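You operate a simulated robot arm through the tools that you are given. There is no shell and no other tool. Be economical: measure what you need, move in short steps, check, and stop when the job is done.

The job below is to be done with a simulated robot arm. You get a single attempt, and the scene is never put back.

JOB
Replace the cream pad's spoilt ring with the pink one, closed flush.
Fine: spoilt ring on the tray's floor beside the ring press; one stroke, lever up; leave the good ring.

It is judged by the outcome, as a careful person would: the job done as asked, and still so three seconds after it is handed in. It fails if anything else is knocked over, pushed out of place, dropped, spilled or broken.

ROBOT AND FRAMES
A 6-joint arm with a two-finger parallel gripper, fixed in place. Base frame: the origin is at the foot of the arm, x ahead of it, y to its left, z up. Lengths are in mm, angles in degrees, forces in N, time in s.
With the tool pointing down near the work surface it reaches from about 400 to 520 mm from the base axis. Its first joint turns from -66.0 to 66.0 degrees. Payload 2.1 kg.
The tool frame sits at the grasp point between the pads (the TCP): z along the fingers, y along the line on which they close. The tips reach 30 mm beyond it. The gripper opens to 94 mm. The fingers are 28 mm wide and 10 mm thick; the gripper's body (50 by 96 mm) begins 55 mm behind the TCP.
Orientation is that of the tool frame in the base frame, as a unit quaternion [w, x, y, z]. With the fingers straight down and closing along the base's y, the tool's x points along the base's -x, its y along +y and its z along -z.

CONTROLS
- The arm moves only by the tool nudge_tool. Its argument "commands" is a list of rows, each a list of 3 entries, a list of its own where there are three numbers: the shift along the tool's x, y, z in mm, then the turn, a rotation vector about the tool's x, y, z in degrees, then the finger opening in mm, from 0 to 94. In form: [[[tx, ty, tz], [rx, ry, rz], claw], ...]. A call has 1 to 10 rows; each row shifts and turns the commanded pose from where the row before left it, along the tool's axes as they then stand. Rows are played at 5 a second. More than 50 mm and 8.6 degrees between two rows, or a gripper value outside its range, and nothing of the call is played. Where a pose cannot be reached the arm comes as near as it can. A force on the tool above 70 N (or 10 N above the force at the start of the call, whichever is more), or a blocked arm, ends the call early, and 0.2 s more pass. Each finger travels about 72 mm/s and halts on what it meets, pressing with about 40 N; the grip force reading is that of the motor and also rises with nothing between the fingers. The clock runs only during rows and for 0.2 s after the last one: add rows that do not move to give the fingers time. The reply holds the time, the measured pose of the TCP, the force on the tool along the base axes, the opening and the grip force, in the units named above and with some noise, and new pictures: "views" is both (left out), scene, wrist or none.
- Cameras (640 x 400 px; columns grow to the right, rows downward): "scene" is fixed at [62.6, -374.5, 497.2]; the picture's right is [0.73, -0.68, 0.00], its down [-0.32, -0.34, -0.88] and it looks along [0.60, 0.65, -0.47] (base axes); focal length 260 px, centre (320, 200). "wrist" rides on the gripper at [76, 14, -102] in the tool frame; the picture's right is [-0.18, 0.98, 0.00], its down [-0.75, -0.14, -0.64] and it looks along [-0.63, -0.12, 0.77] (tool axes); focal length 243 px, centre (320, 200). There is no depth. A picture from a camera that has moved, and an enlarged one, comes with that camera's place and axes in the base frame and with its lens.
- inspect(camera, box): a new picture of the part [left, top, right, bottom] of that camera's present view, enlarged. It takes no simulated time.
- close_job(): hands the job in; it is judged then, once.

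Work in short steps. Places have to be worked out from the pictures, the camera data and where the tool is seen: move nearer, look again, correct. Check each grasp and each placing, and mend what went wrong. You have 120 turns and 200 pictures in all, those below and enlarged ones among them. Open the gripper and draw the arm clear of the work before you hand the job in, unless the task says otherwise; then end with one line.

The tools are called after "Request:" as a command line: name --argument value ..., lists and objects as JSON in quotes. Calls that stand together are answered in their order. nudge_tool: Moves the arm, as the interface text tells. Its arguments: {"type":"object","properties":{"commands":{"type":"array"},"views":{"type":"string","enum":["both","scene","wrist","none"]}},"required":["commands"]} The other tools are called the same way: inspect (camera, box) takes an enlarged picture of a part of a camera's view; close_job () hands the job in.

At the start:

```text
clock: 0.0
tool_pos: [279.4, -121.8, 352.6]
orientation: [0.0, 0.0, 1.0, 0.0]
contact_force: [-0.6, -1.2, 0.8]
finger_gap: 94.0
grip_force: 0.0
```

scene: 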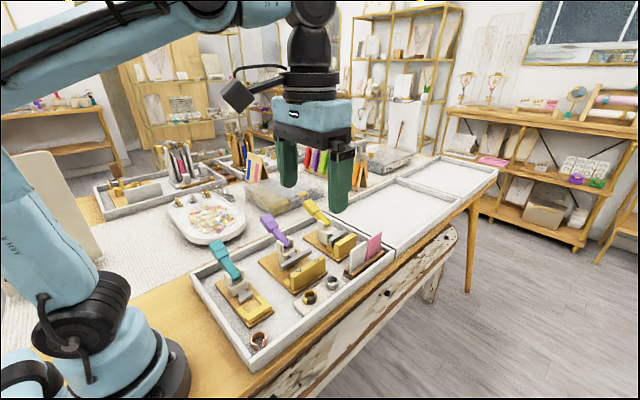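
wrist: 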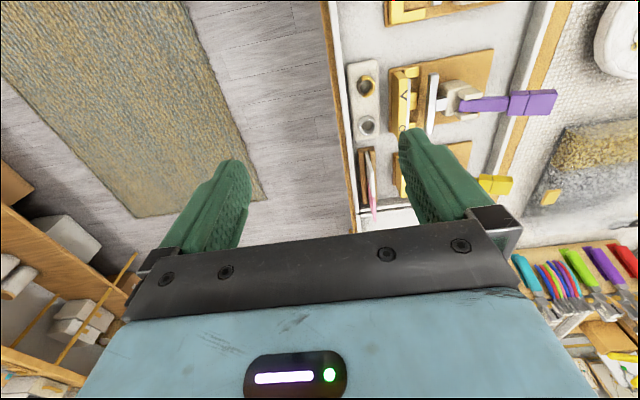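

I'll first enlarge the scene's work tray to identify the presses, pads and rings.

Request:
inspect --camera "scene" --box '[190, 200, 400, 370]'

Request:
inspect --camera "wrist" --box '[330, 0, 570, 230]'

```text
2.35 times, centred on (295, 285) of scene
camera zoom: at [62.6, -374.5, 497.2], right [0.73, -0.68, 0.0], down [-0.32, -0.34, -0.88], along [0.6, 0.65, -0.47], focal length 612 px, centre (379, 0)
```

zoom: 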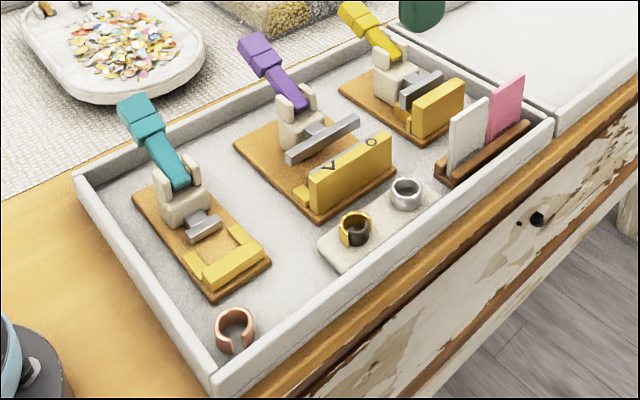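

```text
1.74 times, centred on (450, 115) of wrist
camera zoom: at [204.8, -106.8, 455.4], right [0.18, 0.98, 0.0], down [0.75, -0.14, 0.64], along [0.63, -0.12, -0.77], focal length 422 px, centre (94, 348)
```

zoom: 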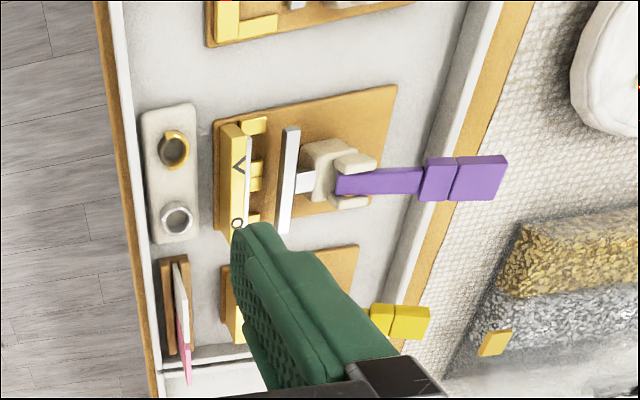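

The gold and silver rings are on the cream pad, a copper-pink ring is at the tray corner, and there are three presses. I'll move the camera over the area, staying high, for a second viewpoint to triangulate heights.

Request:
nudge_tool --commands '[[[-30, 30, 20], [0, 0, 0], 94], [[-30, 30, 20], [0, 0, 0], 94], [[-30, 30, 20], [0, 0, 0], 94], [[-30, 30, 20], [0, 0, 0], 94], [[0, 0, 0], [0, 0, 0], 94], [[0, 0, 0], [0, 0, 0], 94]]'

```text
clock: 1.4
tool_pos: [398.7, -2.7, 272.8]
orientation: [0.0, 0.0, 1.0, -0.001]
contact_force: [0.4, -0.3, 0.1]
finger_gap: 94.0
grip_force: 0.0
camera wrist: at [323.1, 13.7, 375.6], right [0.18, 0.98, 0.0], down [0.75, -0.14, 0.64], along [0.63, -0.12, -0.77], focal length 243 px, centre (320, 200)
```

scene: 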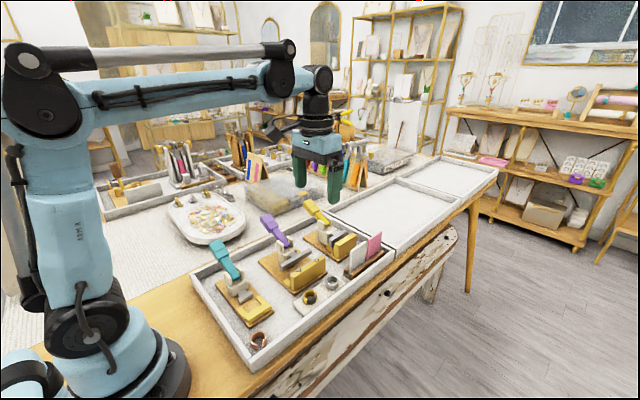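
wrist: 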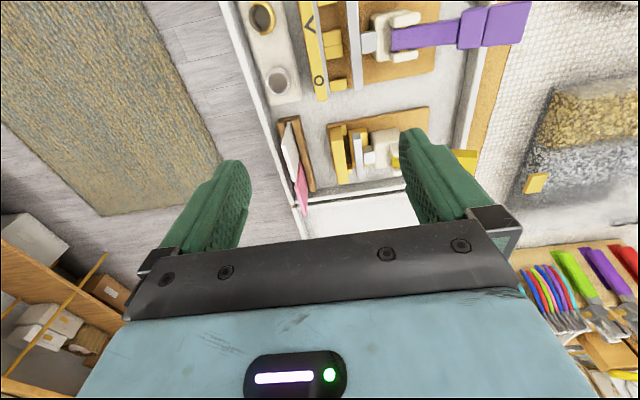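

Triangulating the gold ring from both wrist views gives about (330, -53, 35), so the tray is actually near z≈20, well above the stated -320. I'll go with the pictures and move back and lower for a closer look.

Request:
nudge_tool --commands '[[[30, -15, 15], [0, 0, 0], 94], [[30, -15, 15], [0, 0, 0], 94], [[30, -15, 15], [0, 0, 0], 94], [[20, -15, 15], [0, 0, 0], 94], [[0, 0, 0], [0, 0, 0], 94], [[0, 0, 0], [0, 0, 0], 94]]'

```text
clock: 2.8
tool_pos: [287.4, -63.5, 212.8]
orientation: [0.0, 0.0, 1.0, -0.001]
contact_force: [-0.4, -0.4, -0.3]
finger_gap: 94.1
grip_force: 0.1
camera wrist: at [213.1, -47.8, 314.7], right [0.18, 0.98, 0.0], down [0.75, -0.14, 0.64], along [0.63, -0.12, -0.77], focal length 243 px, centre (320, 200)
```

scene: 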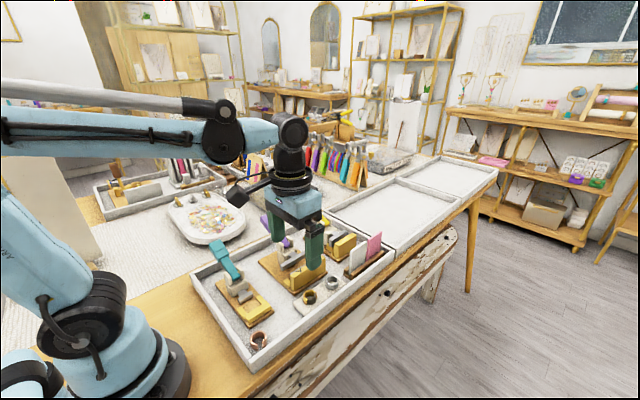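
wrist: 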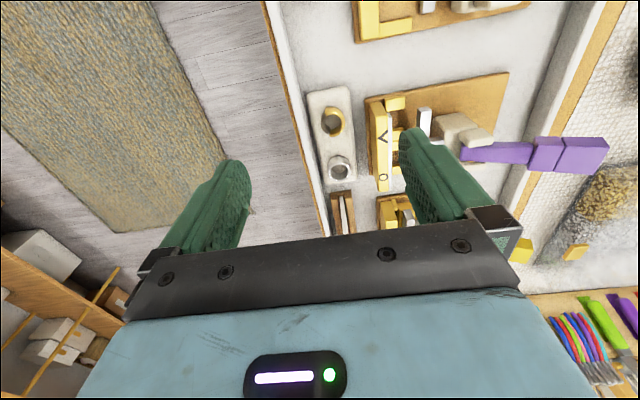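

The view agrees (gold ring ≈ (327,-57)). I'll enlarge the pad and the presses to see the markings and the damage.

Request:
inspect --camera "wrist" --box '[300, 70, 420, 250]'

Request:
inspect --camera "scene" --box '[285, 270, 355, 320]'

Request:
inspect --camera "scene" --box '[200, 230, 290, 360]'

```text
2.22 times, centred on (360, 160) of wrist
camera zoom: at [213.1, -47.8, 314.7], right [0.18, 0.98, 0.0], down [0.75, -0.14, 0.64], along [0.63, -0.12, -0.77], focal length 539 px, centre (231, 289)
```

zoom: 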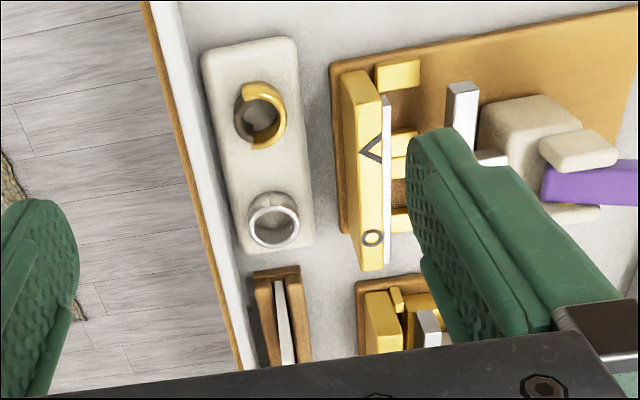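

```text
8.00 times, centred on (320, 295) of scene
camera zoom: at [62.6, -374.5, 497.2], right [0.73, -0.68, 0.0], down [-0.32, -0.34, -0.88], along [0.6, 0.65, -0.47], focal length 2082 px, centre (320, -560)
```

zoom: 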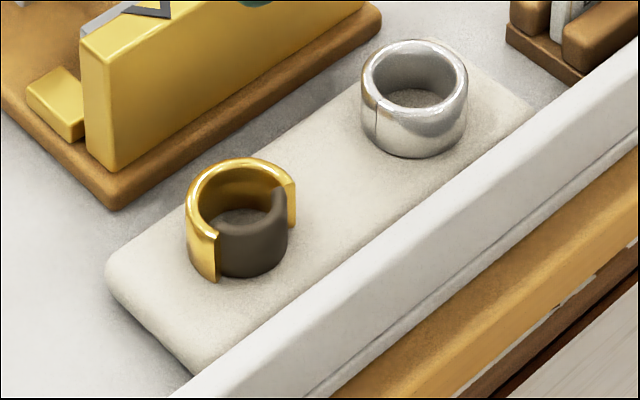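

```text
3.08 times, centred on (245, 295) of scene
camera zoom: at [62.6, -374.5, 497.2], right [0.73, -0.68, 0.0], down [-0.32, -0.34, -0.88], along [0.6, 0.65, -0.47], focal length 801 px, centre (551, -92)
```

zoom: 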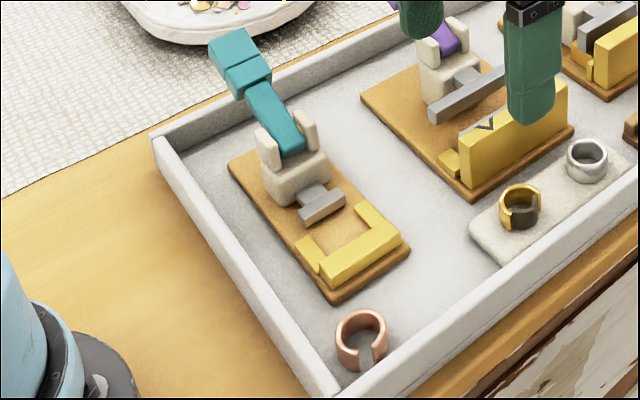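

The gold ring on the pad is gaping open (spoilt); the silver one is closed (good). I'll move over the presses to see which is the ring press.

Request:
nudge_tool --commands '[[[-10, 30, 0], [0, 0, 0], 94], [[-10, 30, 0], [0, 0, 0], 94], [[-10, 30, 0], [0, 0, 0], 94], [[-10, 30, 0], [0, 0, 0], 94], [[0, 0, 0], [0, 0, 0], 94], [[0, 0, 0], [0, 0, 0], 94]]' --views "wrist"

Request:
inspect --camera "wrist" --box '[200, 0, 440, 150]'

```text
clock: 4.2
tool_pos: [329.8, 57.9, 213.6]
orientation: [0.0, 0.0, 1.0, 0.0]
contact_force: [0.2, 0.8, 0.0]
finger_gap: 94.0
grip_force: 0.0
camera wrist: at [256.3, 73.5, 314.5], right [0.18, 0.98, 0.0], down [0.75, -0.14, 0.64], along [0.63, -0.12, -0.77], focal length 243 px, centre (320, 200)
```

wrist: 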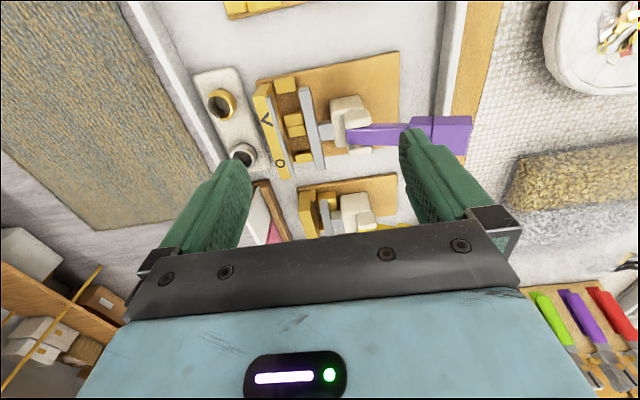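

```text
2.67 times, centred on (320, 75) of wrist
camera zoom: at [256.3, 73.5, 314.5], right [0.18, 0.98, 0.0], down [0.75, -0.14, 0.64], along [0.63, -0.12, -0.77], focal length 647 px, centre (320, 533)
```

zoom: 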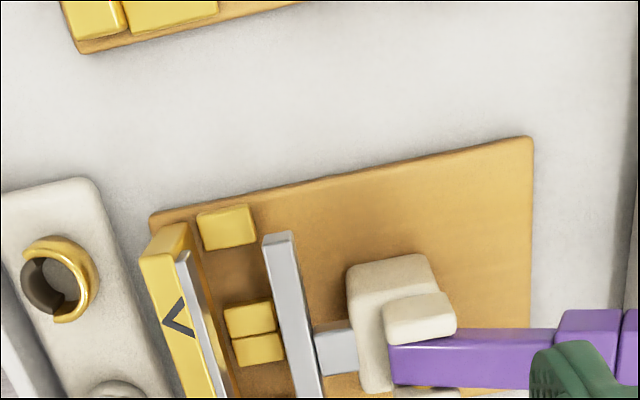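

The purple press has two nests, marked V and O. I'll come in lower over that press to read the nests.

Request:
nudge_tool --commands '[[[0, -20, 25], [0, 0, 0], 94], [[0, -28, 25], [0, 0, 0], 94], [[0, 0, 23], [0, 0, 0], 94], [[0, 0, 0], [0, 0, 0], 94], [[0, 0, 0], [0, 0, 0], 94]]' --views "wrist"

Request:
inspect --camera "wrist" --box '[210, 0, 450, 150]'

```text
clock: 5.4
tool_pos: [330.3, 9.1, 141.2]
orientation: [0.001, -0.001, 1.0, 0.0]
contact_force: [0.7, 0.6, 0.6]
finger_gap: 94.0
grip_force: 0.1
camera wrist: at [255.4, 25.3, 242.4], right [0.18, 0.98, 0.0], down [0.75, -0.14, 0.64], along [0.63, -0.12, -0.77], focal length 243 px, centre (320, 200)
```

wrist: 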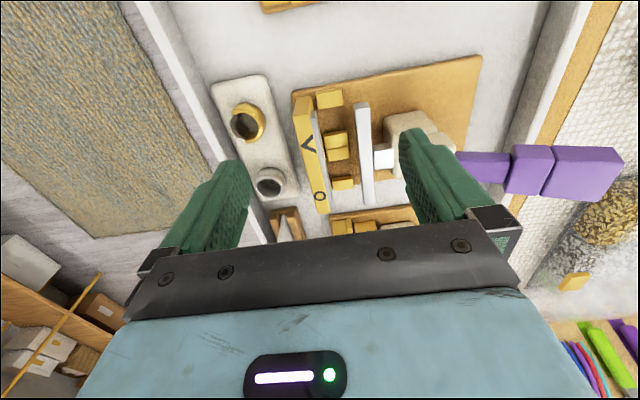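

```text
2.67 times, centred on (330, 75) of wrist
camera zoom: at [255.4, 25.3, 242.4], right [0.18, 0.98, 0.0], down [0.75, -0.14, 0.64], along [0.63, -0.12, -0.77], focal length 647 px, centre (293, 533)
```

zoom: 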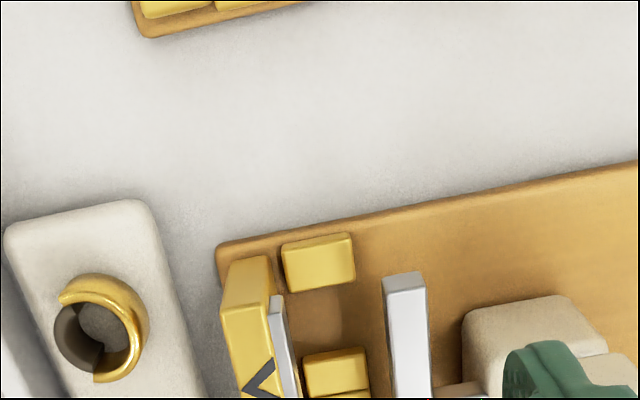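

Request:
inspect --camera "wrist" --box '[210, 70, 420, 230]'

Request:
inspect --camera "wrist" --box '[285, 75, 385, 215]'

Request:
inspect --camera "scene" --box '[310, 220, 400, 290]'

```text
2.50 times, centred on (315, 150) of wrist
camera zoom: at [255.4, 25.3, 242.4], right [0.18, 0.98, 0.0], down [0.75, -0.14, 0.64], along [0.63, -0.12, -0.77], focal length 606 px, centre (332, 325)
```

zoom: 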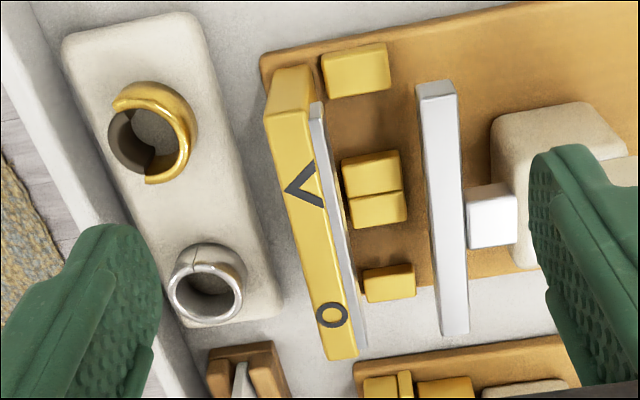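

```text
2.86 times, centred on (335, 145) of wrist
camera zoom: at [255.4, 25.3, 242.4], right [0.18, 0.98, 0.0], down [0.75, -0.14, 0.64], along [0.63, -0.12, -0.77], focal length 693 px, centre (277, 357)
```

zoom: 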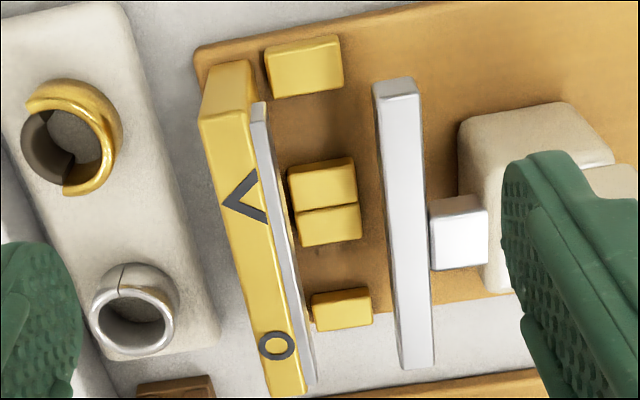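

```text
5.71 times, centred on (355, 255) of scene
camera zoom: at [62.6, -374.5, 497.2], right [0.73, -0.68, 0.0], down [-0.32, -0.34, -0.88], along [0.6, 0.65, -0.47], focal length 1487 px, centre (120, -114)
```

zoom: 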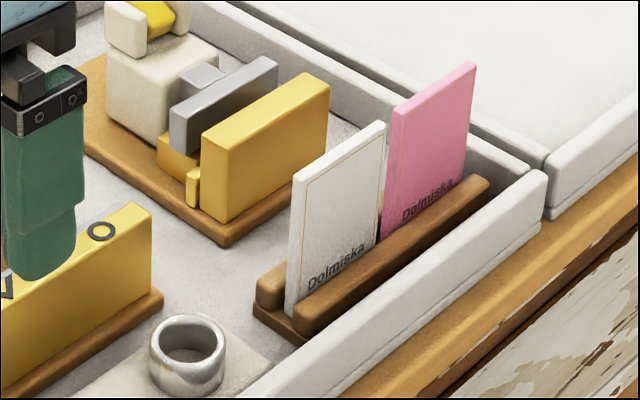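

Now look at the teal press and the pink ring: shift toward the base (−x) and a bit up.

Request:
nudge_tool --commands '[[[30, 0, 0], [0, 0, 0], 94], [[30, 0, 0], [0, 0, 0], 94], [[30, -5, 0], [0, 0, 0], 94], [[0, 0, 0], [0, 0, 0], 94], [[0, 0, 0], [0, 0, 0], 94]]' --views "wrist"

Request:
inspect --camera "wrist" --box '[210, 0, 450, 160]'

```text
clock: 6.6
tool_pos: [239.7, 4.4, 140.5]
orientation: [0.0, 0.0, 1.0, 0.0]
contact_force: [1.2, -0.1, 0.2]
finger_gap: 94.1
grip_force: 0.1
camera wrist: at [164.2, 20.5, 243.6], right [0.18, 0.98, 0.0], down [0.75, -0.14, 0.64], along [0.63, -0.12, -0.77], focal length 243 px, centre (320, 200)
```

wrist: 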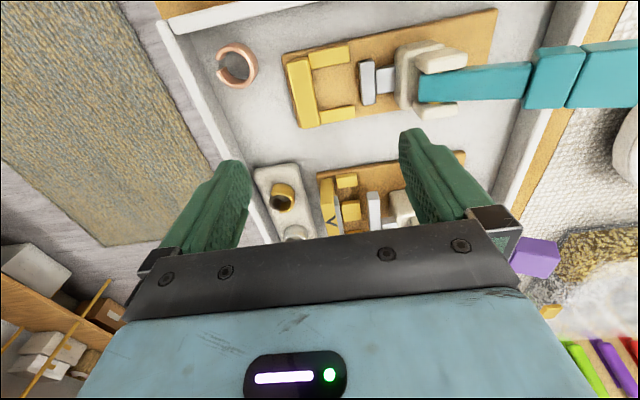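

```text
2.50 times, centred on (330, 80) of wrist
camera zoom: at [164.2, 20.5, 243.6], right [0.18, 0.98, 0.0], down [0.75, -0.14, 0.64], along [0.63, -0.12, -0.77], focal length 606 px, centre (295, 500)
```

zoom: 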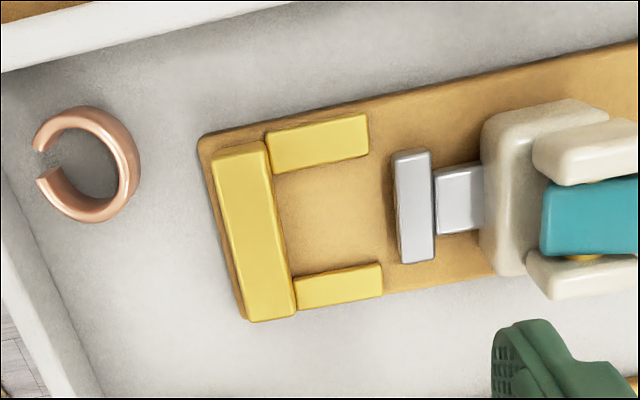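

The teal press has a single U-nest about 35 mm wide, matching the ring size, with a ram coming from +y, so it's the ring press. The pink ring is near (194,-54) and the nest near (222,20). I'll move over the pink ring for a parallax view.

Request:
nudge_tool --commands '[[[20, -20, 0], [0, 0, 0], 94], [[20, -25, 0], [0, 0, 0], 94], [[0, 0, 0], [0, 0, 0], 94], [[0, 0, 0], [0, 0, 0], 94]]'

Request:
inspect --camera "wrist" --box '[240, 40, 480, 190]'

```text
clock: 7.6
tool_pos: [198.7, -41.1, 140.2]
orientation: [0.001, -0.001, 1.0, 0.0]
contact_force: [0.1, -0.5, -0.3]
finger_gap: 94.1
grip_force: 0.1
camera wrist: at [123.8, -24.6, 243.3], right [0.18, 0.98, 0.0], down [0.75, -0.14, 0.64], along [0.63, -0.12, -0.77], focal length 243 px, centre (320, 200)
```

scene: 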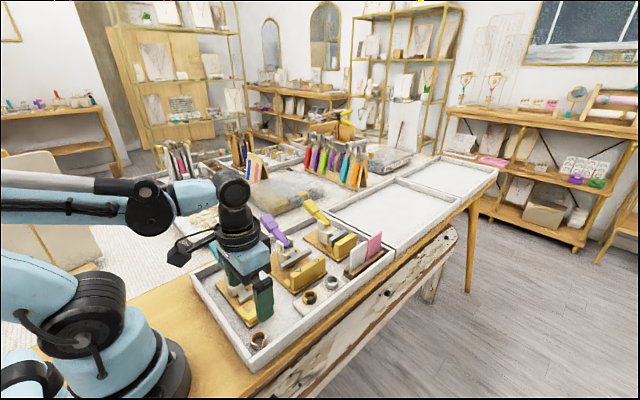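
wrist: 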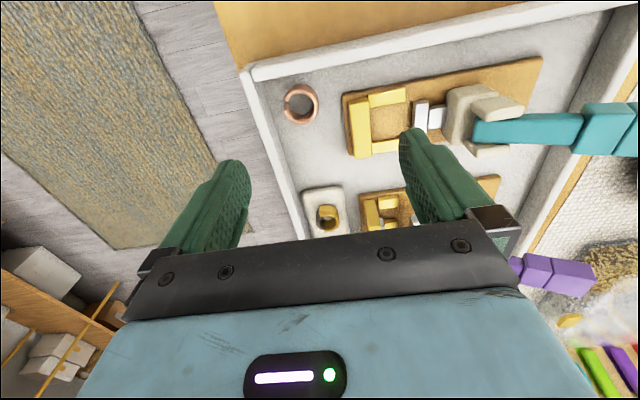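

```text
2.67 times, centred on (360, 115) of wrist
camera zoom: at [123.8, -24.6, 243.3], right [0.18, 0.98, 0.0], down [0.75, -0.14, 0.64], along [0.63, -0.12, -0.77], focal length 647 px, centre (213, 427)
```

zoom: 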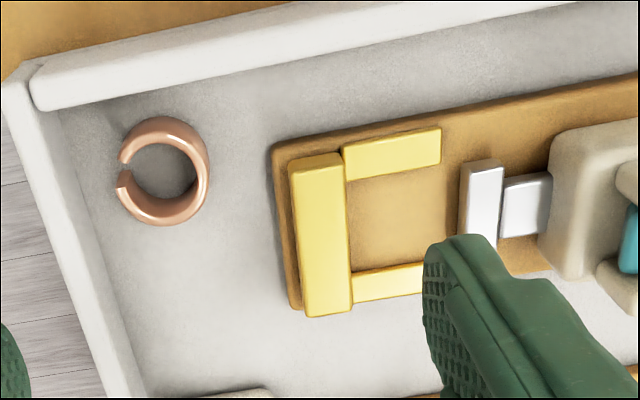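

The geometry is taking shape: nest centre ≈ (227, 24), walls topping out near z≈17. Enlarging the scene view for ring and wall heights.

Request:
inspect --camera "scene" --box '[210, 270, 290, 360]'

Request:
inspect --camera "scene" --box '[240, 325, 280, 355]'

```text
4.44 times, centred on (250, 315) of scene
camera zoom: at [62.6, -374.5, 497.2], right [0.73, -0.68, 0.0], down [-0.32, -0.34, -0.88], along [0.6, 0.65, -0.47], focal length 1157 px, centre (631, -311)
```

zoom: 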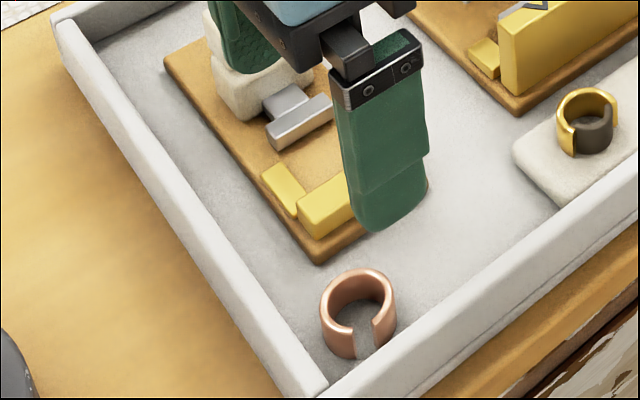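

```text
13.33 times, centred on (260, 340) of scene
camera zoom: at [62.6, -374.5, 497.2], right [0.73, -0.68, 0.0], down [-0.32, -0.34, -0.88], along [0.6, 0.65, -0.47], focal length 3470 px, centre (1120, -1667)
```

zoom: 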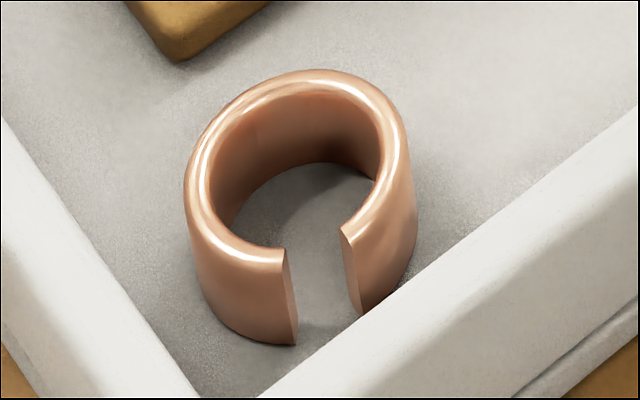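

The ring is about 34 mm in diameter and 21 mm tall, with its gap facing −y (toward the tray's front wall, inner face y≈−88). I'll grip along the gap axis (y) so the ring isn't squeezed. Descending to hover over it with a narrower opening.

Request:
nudge_tool --commands '[[[3, -7, 20], [0, 0, 0], 70], [[3, -6, 20], [0, 0, 0], 60], [[0, 0, 15], [0, 0, 0], 50], [[0, 0, 0], [0, 0, 0], 44], [[0, 0, 0], [0, 0, 0], 44]]'

Request:
inspect --camera "wrist" --box '[220, 60, 420, 190]'

Request:
inspect --camera "scene" --box '[210, 270, 310, 370]'

```text
clock: 8.8
tool_pos: [193.2, -53.2, 83.2]
orientation: [0.0, -0.001, 1.0, 0.0]
contact_force: [-0.3, 0.4, 0.7]
finger_gap: 43.7
grip_force: 0.3
camera wrist: at [117.4, -38.2, 186.2], right [0.18, 0.98, 0.0], down [0.75, -0.14, 0.64], along [0.63, -0.12, -0.77], focal length 243 px, centre (320, 200)
```

scene: 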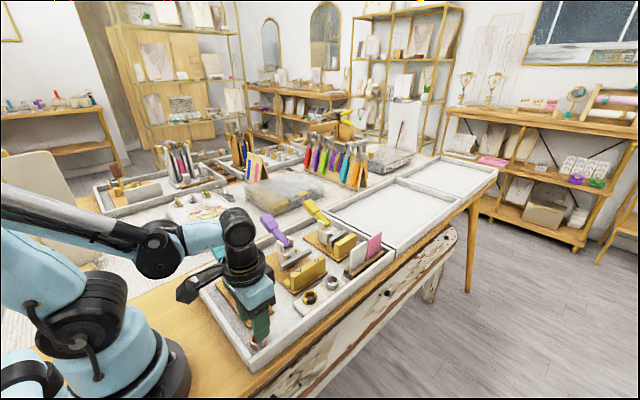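
wrist: 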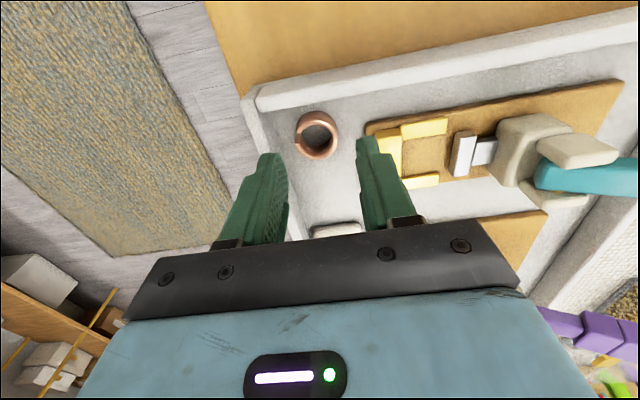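

```text
3.08 times, centred on (320, 125) of wrist
camera zoom: at [117.4, -38.2, 186.2], right [0.18, 0.98, 0.0], down [0.75, -0.14, 0.64], along [0.63, -0.12, -0.77], focal length 746 px, centre (320, 431)
```

zoom: 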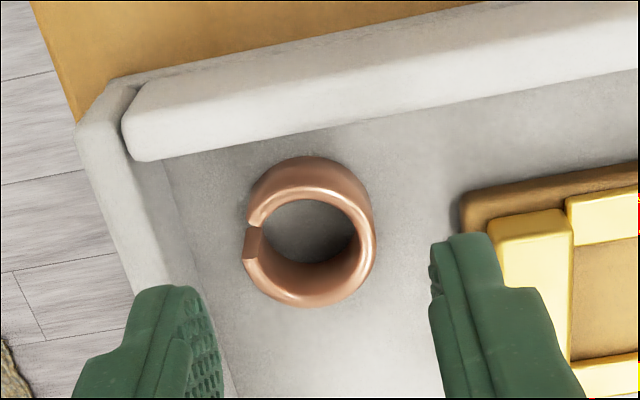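

```text
4.00 times, centred on (260, 320) of scene
camera zoom: at [62.6, -374.5, 497.2], right [0.73, -0.68, 0.0], down [-0.32, -0.34, -0.88], along [0.6, 0.65, -0.47], focal length 1041 px, centre (560, -280)
```

zoom: 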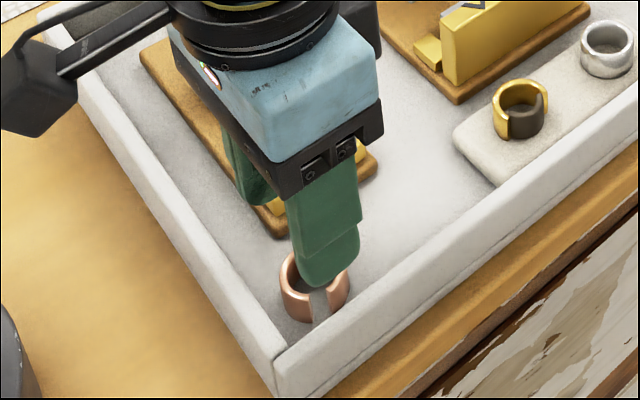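

Ring top centre refined to ≈ (193,−55, 25). Descending with gap 42 to just above the ring top, then checking.

Request:
nudge_tool --commands '[[[0, 0, 12], [0, 0, 0], 42], [[0, 0, 11], [0, 0, 0], 42], [[0, 0, 0], [0, 0, 0], 42]]' --views "wrist"

Request:
inspect --camera "wrist" --box '[240, 90, 400, 200]'

Request:
inspect --camera "scene" --box '[230, 310, 290, 360]'

```text
clock: 9.6
tool_pos: [193.2, -55.0, 61.5]
orientation: [0.0, 0.0, 1.0, 0.001]
contact_force: [-0.5, -0.4, 0.6]
finger_gap: 42.0
grip_force: 0.0
camera wrist: at [118.1, -38.7, 164.2], right [0.18, 0.98, 0.0], down [0.75, -0.14, 0.64], along [0.63, -0.12, -0.77], focal length 243 px, centre (320, 200)
```

wrist: 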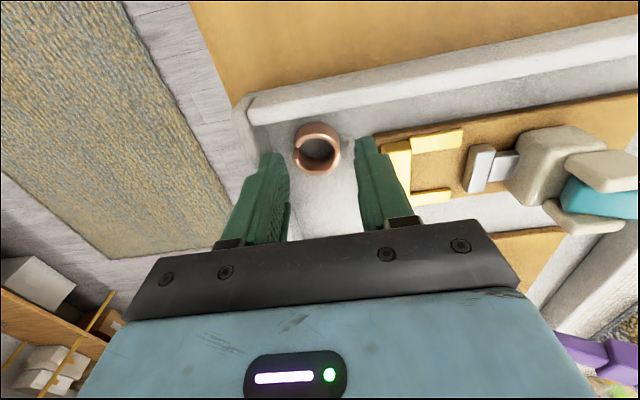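

```text
3.64 times, centred on (320, 145) of wrist
camera zoom: at [118.1, -38.7, 164.2], right [0.18, 0.98, 0.0], down [0.75, -0.14, 0.64], along [0.63, -0.12, -0.77], focal length 882 px, centre (320, 400)
```

zoom: 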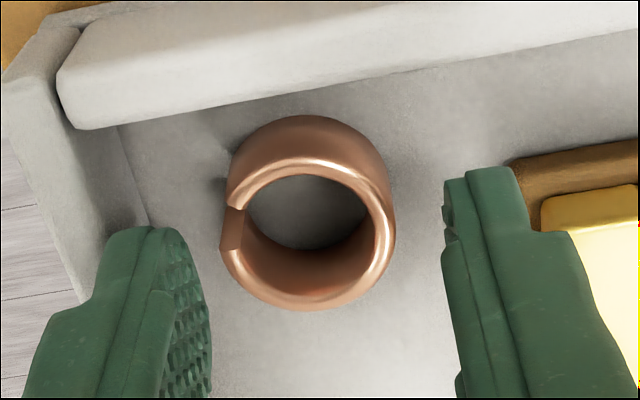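

```text
8.00 times, centred on (260, 335) of scene
camera zoom: at [62.6, -374.5, 497.2], right [0.73, -0.68, 0.0], down [-0.32, -0.34, -0.88], along [0.6, 0.65, -0.47], focal length 2082 px, centre (800, -880)
```

zoom: 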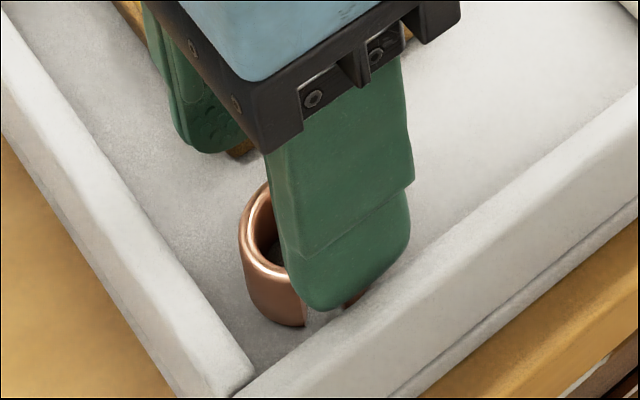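

Ring centred between the fingers. Shifting +1 in y for wall clearance and lowering so tips overlap the ring by about 12 mm, in small steps.

Request:
nudge_tool --commands '[[[0, 1, 5], [0, 0, 0], 42], [[0, 0, 5], [0, 0, 0], 42], [[0, 0, 4], [0, 0, 0], 42], [[0, 0, 4], [0, 0, 0], 42], [[0, 0, 0], [0, 0, 0], 42]]' --views "wrist"

Request:
inspect --camera "wrist" --box '[240, 90, 400, 200]'

Request:
inspect --camera "scene" --box '[230, 310, 290, 360]'

```text
clock: 10.8
tool_pos: [193.4, -52.3, 44.2]
orientation: [0.0, 0.0, 1.0, 0.0]
contact_force: [0.5, 0.1, -0.5]
finger_gap: 42.2
grip_force: 0.1
camera wrist: at [118.8, -36.8, 146.6], right [0.18, 0.98, 0.0], down [0.75, -0.14, 0.64], along [0.63, -0.12, -0.77], focal length 243 px, centre (320, 200)
```

wrist: 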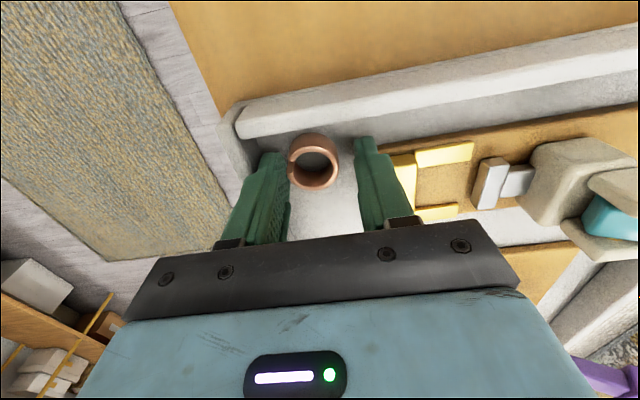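

```text
3.64 times, centred on (320, 145) of wrist
camera zoom: at [118.8, -36.8, 146.6], right [0.18, 0.98, 0.0], down [0.75, -0.14, 0.64], along [0.63, -0.12, -0.77], focal length 882 px, centre (320, 400)
```

zoom: 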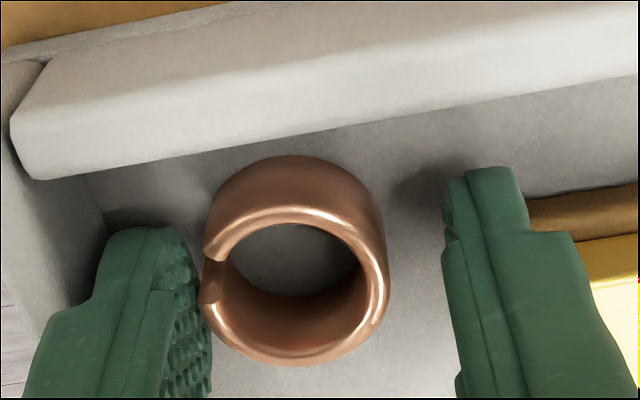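

```text
8.00 times, centred on (260, 335) of scene
camera zoom: at [62.6, -374.5, 497.2], right [0.73, -0.68, 0.0], down [-0.32, -0.34, -0.88], along [0.6, 0.65, -0.47], focal length 2082 px, centre (800, -880)
```

zoom: 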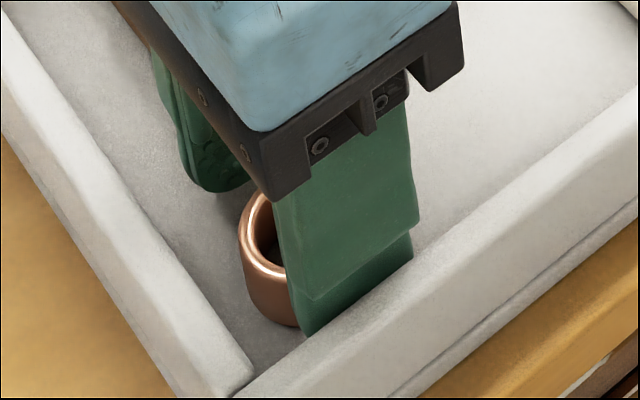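

Clear of both wall and ring; ring at (194,−55). Closing the fingers moderately.

Request:
nudge_tool --commands '[[[0, 0, 0], [0, 0, 0], 36], [[0, 0, 0], [0, 0, 0], 32], [[0, 0, 0], [0, 0, 0], 31], [[0, 0, 0], [0, 0, 0], 31]]' --views "wrist"

Request:
inspect --camera "wrist" --box '[240, 90, 400, 200]'

```text
clock: 11.8
tool_pos: [193.2, -52.0, 44.0]
orientation: [0.0, 0.001, 1.0, -0.001]
contact_force: [0.2, 0.8, -0.1]
finger_gap: 31.0
grip_force: 0.1
camera wrist: at [118.8, -36.8, 146.6], right [0.18, 0.98, 0.0], down [0.75, -0.14, 0.64], along [0.63, -0.12, -0.77], focal length 243 px, centre (320, 200)
```

wrist: 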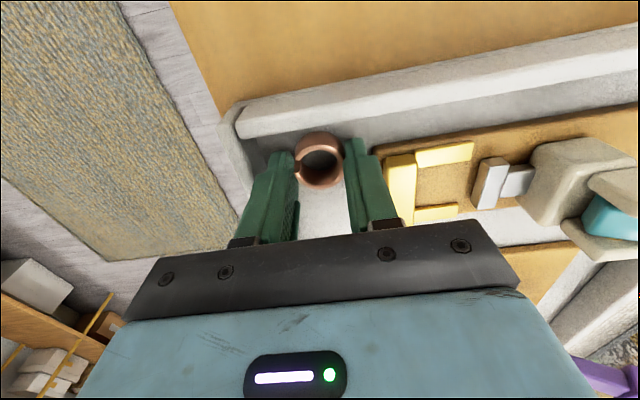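

```text
3.64 times, centred on (320, 145) of wrist
camera zoom: at [118.8, -36.8, 146.6], right [0.18, 0.98, 0.0], down [0.75, -0.14, 0.64], along [0.63, -0.12, -0.77], focal length 882 px, centre (320, 400)
```

zoom: 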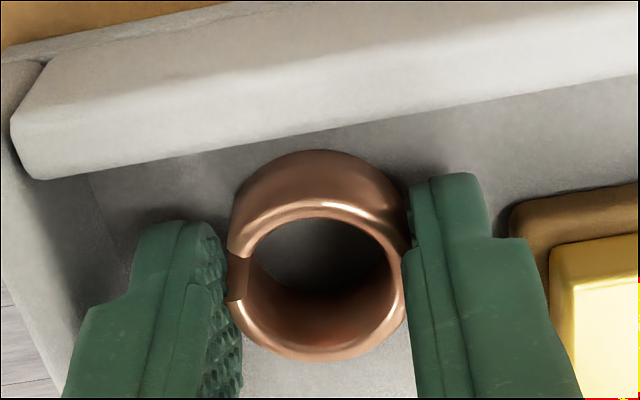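

At 31 mm there's no grip force yet; closing further.

Request:
nudge_tool --commands '[[[0, 0, 0], [0, 0, 0], 29], [[0, 0, 0], [0, 0, 0], 27], [[0, 0, 0], [0, 0, 0], 27]]' --views "none"

Request:
inspect --camera "wrist" --box '[240, 90, 400, 200]'

```text
clock: 12.6
tool_pos: [193.3, -52.4, 43.8]
orientation: [0.0, 0.0, 1.0, 0.0]
contact_force: [0.2, 0.3, -0.2]
finger_gap: 29.2
grip_force: 39.5
```

```text
3.64 times, centred on (320, 145) of wrist
camera zoom: at [118.8, -36.8, 146.6], right [0.18, 0.98, 0.0], down [0.75, -0.14, 0.64], along [0.63, -0.12, -0.77], focal length 882 px, centre (320, 400)
```

zoom: 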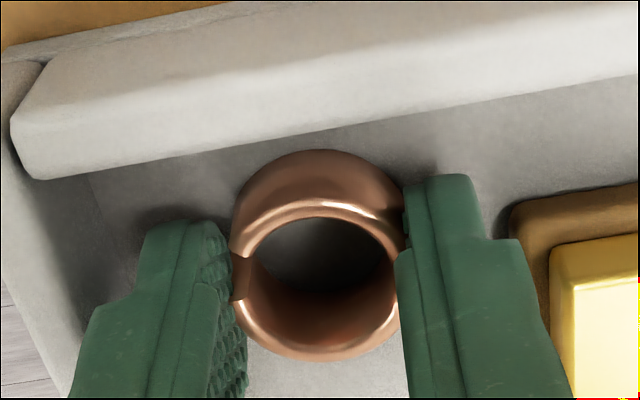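

Gripped at 29.2 mm with full force. Lifting straight up and checking.

Request:
nudge_tool --commands '[[[0, 0, -10], [0, 0, 0], 27], [[0, 0, -20], [0, 0, 0], 27], [[0, 0, -25], [0, 0, 0], 27], [[0, 0, -25], [0, 0, 0], 27], [[0, 0, 0], [0, 0, 0], 27]]'

Request:
inspect --camera "wrist" --box '[220, 70, 460, 220]'

```text
clock: 13.8
tool_pos: [195.3, -51.6, 123.0]
orientation: [0.0, 0.0, 1.0, 0.001]
contact_force: [-0.3, -0.5, -0.5]
finger_gap: 26.8
grip_force: 0.0
camera wrist: at [119.7, -36.8, 225.6], right [0.18, 0.98, 0.0], down [0.75, -0.14, 0.64], along [0.63, -0.12, -0.77], focal length 243 px, centre (320, 200)
```

scene: 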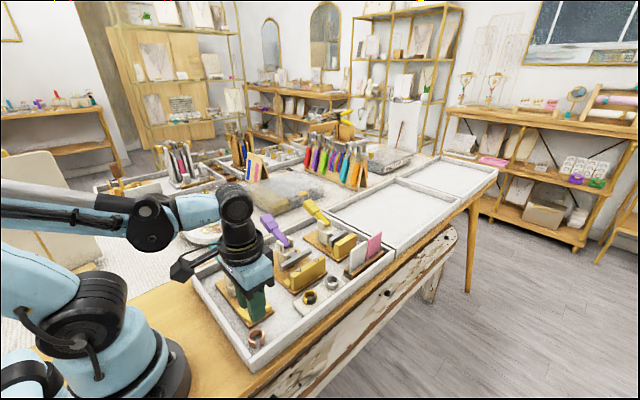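
wrist: 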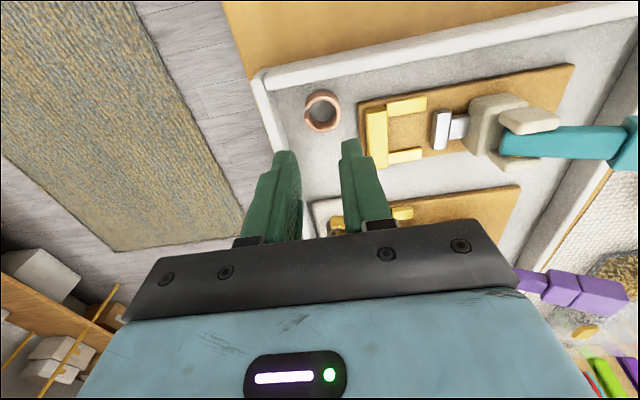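

```text
2.67 times, centred on (340, 145) of wrist
camera zoom: at [119.7, -36.8, 225.6], right [0.18, 0.98, 0.0], down [0.75, -0.14, 0.64], along [0.63, -0.12, -0.77], focal length 647 px, centre (267, 347)
```

zoom: 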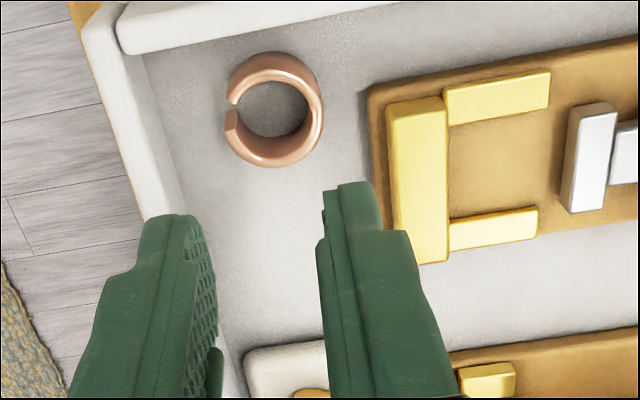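

The ring slipped off (only its rounded rim was gripped), staying upright at about (193,−52). So its top is lower than I took it, near z≈18. I'll open, go back down to TCP z≈36 and grip again.

Request:
nudge_tool --commands '[[[0, 0, 0], [0, 0, 0], 42], [[1, 0, 25], [0, 0, 0], 42], [[1, 0, 20], [0, 0, 0], 42], [[0, 0, 20], [0, 0, 0], 42], [[0, 0, 12], [0, 0, 0], 42], [[0, 0, 5], [0, 0, 0], 42], [[0, 0, 5], [0, 0, 0], 42], [[0, 0, 0], [0, 0, 0], 42]]' --views "wrist"

Request:
inspect --camera "wrist" --box '[240, 90, 400, 200]'

```text
clock: 15.4
tool_pos: [192.9, -53.1, 38.8]
orientation: [-0.002, 0.0, 1.0, 0.0]
contact_force: [-4.1, 2.3, 34.4]
finger_gap: 42.1
grip_force: 0.1
stopped in row 8: the force on the tool passed its limit (the readings are from after the stop); the commanded pose is now the measured one
camera wrist: at [118.0, -37.4, 141.0], right [0.18, 0.98, 0.0], down [0.76, -0.14, 0.64], along [0.63, -0.12, -0.77], focal length 243 px, centre (320, 200)
```

wrist: 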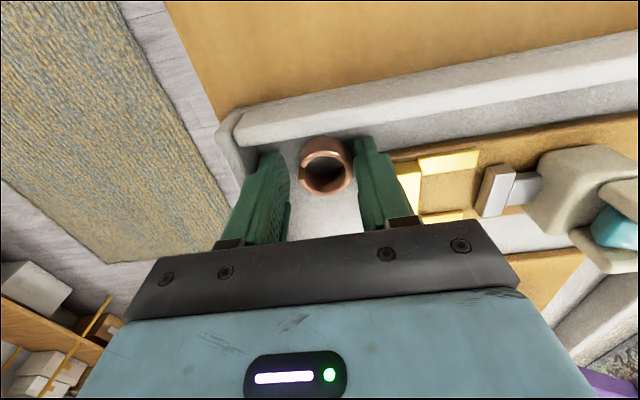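

```text
3.64 times, centred on (320, 145) of wrist
camera zoom: at [118.0, -37.4, 141.0], right [0.18, 0.98, 0.0], down [0.76, -0.14, 0.64], along [0.63, -0.12, -0.77], focal length 882 px, centre (320, 400)
```

zoom: 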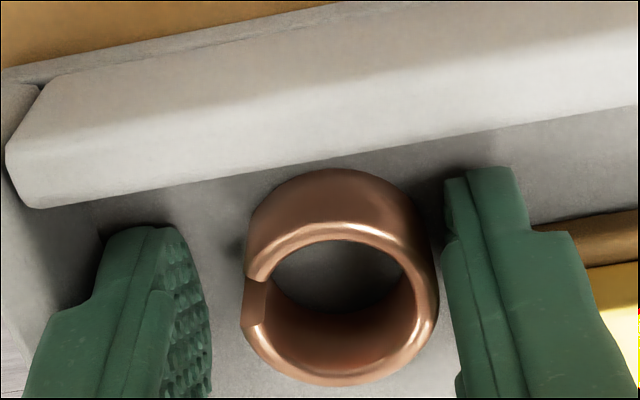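

Contact at tip z≈9 means the floor is about there, and the ring (≈30 mm OD) is well straddled. Raising 1.5 mm to unload, then closing with a lower target and more settling time.

Request:
nudge_tool --commands '[[[0, 2, -2], [0, 0, 0], 42], [[0, 1, 0], [0, 0, 0], 34], [[0, 0, 0], [0, 0, 0], 28], [[0, 0, 0], [0, 0, 0], 20], [[0, 0, 0], [0, 0, 0], 20], [[0, 0, 0], [0, 0, 0], 20], [[0, 0, 0], [0, 0, 0], 20]]' --views "wrist"

Request:
inspect --camera "wrist" --box '[240, 90, 400, 200]'

Request:
inspect --camera "scene" --box '[230, 310, 290, 360]'

```text
clock: 17.0
tool_pos: [192.6, -50.2, 40.4]
orientation: [-0.003, 0.0, 1.0, 0.0]
contact_force: [0.0, 0.1, -0.4]
finger_gap: 29.4
grip_force: 39.9
camera wrist: at [118.0, -34.3, 142.5], right [0.18, 0.98, 0.0], down [0.76, -0.14, 0.64], along [0.63, -0.12, -0.77], focal length 243 px, centre (320, 200)
```

wrist: 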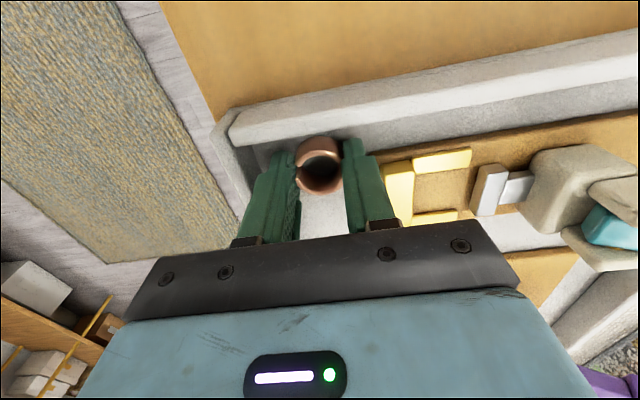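

```text
3.64 times, centred on (320, 145) of wrist
camera zoom: at [118.0, -34.3, 142.5], right [0.18, 0.98, 0.0], down [0.76, -0.14, 0.64], along [0.63, -0.12, -0.77], focal length 882 px, centre (320, 400)
```

zoom: 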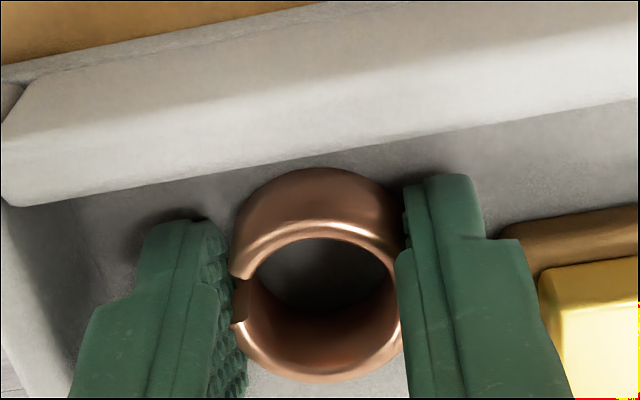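

```text
8.00 times, centred on (260, 335) of scene
camera zoom: at [62.6, -374.5, 497.2], right [0.73, -0.68, 0.0], down [-0.32, -0.34, -0.88], along [0.6, 0.65, -0.47], focal length 2082 px, centre (800, -880)
```

zoom: 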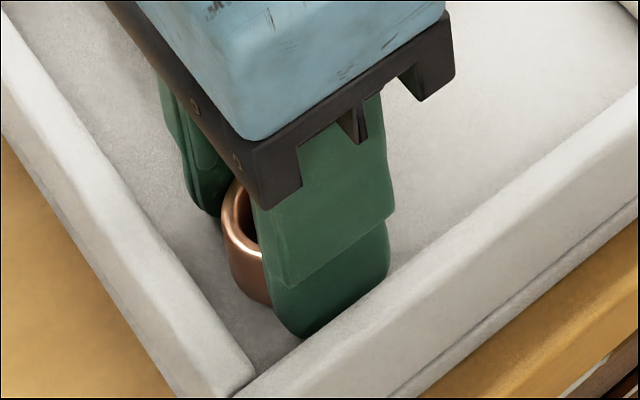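

Grip at 29.4 mm, 40 N. Lifting slowly this time.

Request:
nudge_tool --commands '[[[0, 0, -2], [0, 0, 0], 20], [[0, 0, -3], [0, 0, 0], 20], [[0, 0, -5], [0, 0, 0], 20], [[0, 0, -5], [0, 0, 0], 20], [[0, 0, 0], [0, 0, 0], 20]]' --views "none"

Request:
inspect --camera "wrist" --box '[240, 90, 400, 200]'

Request:
inspect --camera "scene" --box '[230, 310, 290, 360]'

```text
clock: 18.2
tool_pos: [191.9, -49.2, 54.3]
orientation: [-0.002, -0.001, 1.0, 0.0]
contact_force: [0.1, 0.4, -1.4]
finger_gap: 29.2
grip_force: 39.7
```

```text
3.64 times, centred on (320, 145) of wrist
camera zoom: at [118.1, -34.4, 157.6], right [0.18, 0.98, 0.0], down [0.76, -0.14, 0.64], along [0.63, -0.12, -0.77], focal length 882 px, centre (320, 400)
```

zoom: 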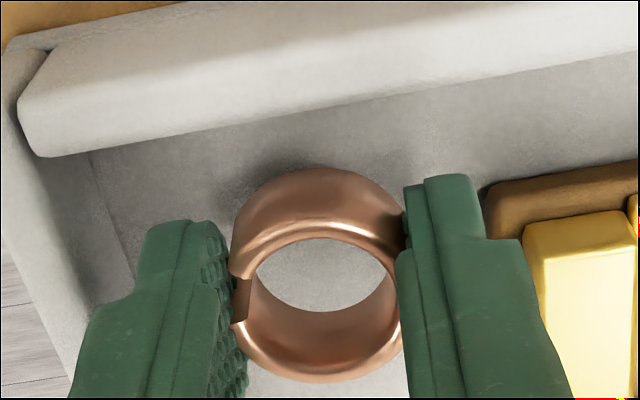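

```text
8.00 times, centred on (260, 335) of scene
camera zoom: at [62.6, -374.5, 497.2], right [0.73, -0.68, 0.0], down [-0.32, -0.34, -0.88], along [0.6, 0.65, -0.47], focal length 2082 px, centre (800, -880)
```

zoom: 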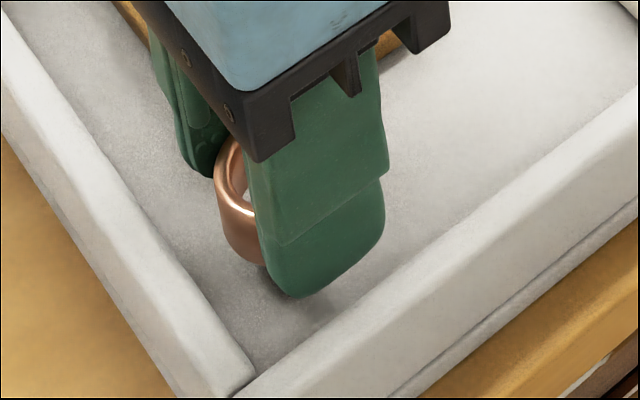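

Held firmly now. But I need a shallower grip (≈11 mm overlap) so the fingertips clear the nest walls. I'll set it down here, re-grip higher, and lift slowly.

Request:
nudge_tool --commands '[[[0, 0, 5], [0, 0, 0], 20], [[0, 0, 5], [0, 0, 0], 20], [[0, 0, 4], [0, 0, 0], 20], [[0, 0, 0], [0, 0, 0], 36], [[0, 0, 0], [0, 0, 0], 36], [[0, 0, -8], [0, 0, 0], 36], [[0, 0, 0], [0, 0, 0], 20], [[0, 0, 0], [0, 0, 0], 20], [[0, 0, 0], [0, 0, 0], 20], [[0, 0, 0], [0, 0, 0], 20]]' --views "none"

Request:
nudge_tool --commands '[[[0, 0, -1], [0, 0, 0], 20], [[0, 0, -2], [0, 0, 0], 20], [[0, 0, -3], [0, 0, 0], 20], [[0, 0, -4], [0, 0, 0], 20], [[0, 0, -5], [0, 0, 0], 20], [[0, 0, 0], [0, 0, 0], 20]]' --views "scene"

Request:
inspect --camera "scene" --box '[230, 310, 290, 360]'

Request:
inspect --camera "wrist" --box '[240, 90, 400, 200]'

```text
clock: 20.4
tool_pos: [192.7, -50.1, 49.6]
orientation: [-0.003, 0.0, 1.0, 0.0]
contact_force: [-0.7, 0.3, -0.1]
finger_gap: 29.0
grip_force: 39.9
```

```text
clock: 21.8
tool_pos: [193.4, -49.1, 64.1]
orientation: [-0.003, -0.001, 1.0, 0.0]
contact_force: [-0.2, -0.6, -0.2]
finger_gap: 29.3
grip_force: 40.0
```

scene: 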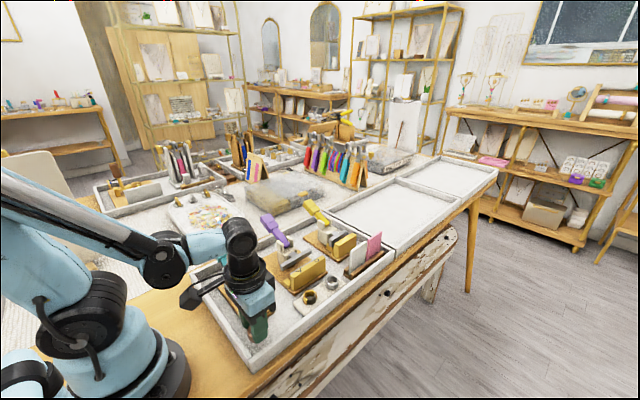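

```text
8.00 times, centred on (260, 335) of scene
camera zoom: at [62.6, -374.5, 497.2], right [0.73, -0.68, 0.0], down [-0.32, -0.34, -0.88], along [0.6, 0.65, -0.47], focal length 2082 px, centre (800, -880)
```

zoom: 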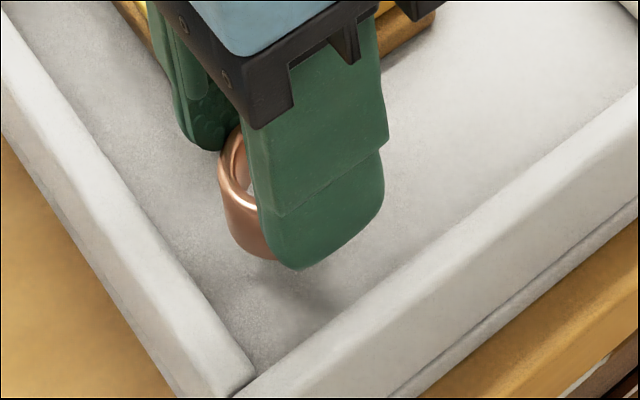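

```text
3.64 times, centred on (320, 145) of wrist
camera zoom: at [119.0, -34.4, 167.0], right [0.18, 0.98, 0.0], down [0.76, -0.14, 0.64], along [0.63, -0.12, -0.77], focal length 882 px, centre (320, 400)
```

zoom: 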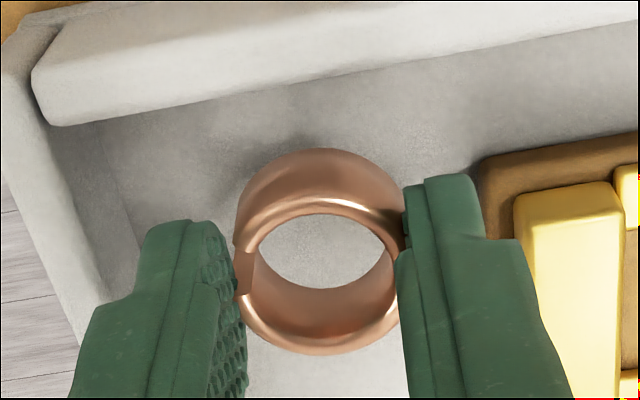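

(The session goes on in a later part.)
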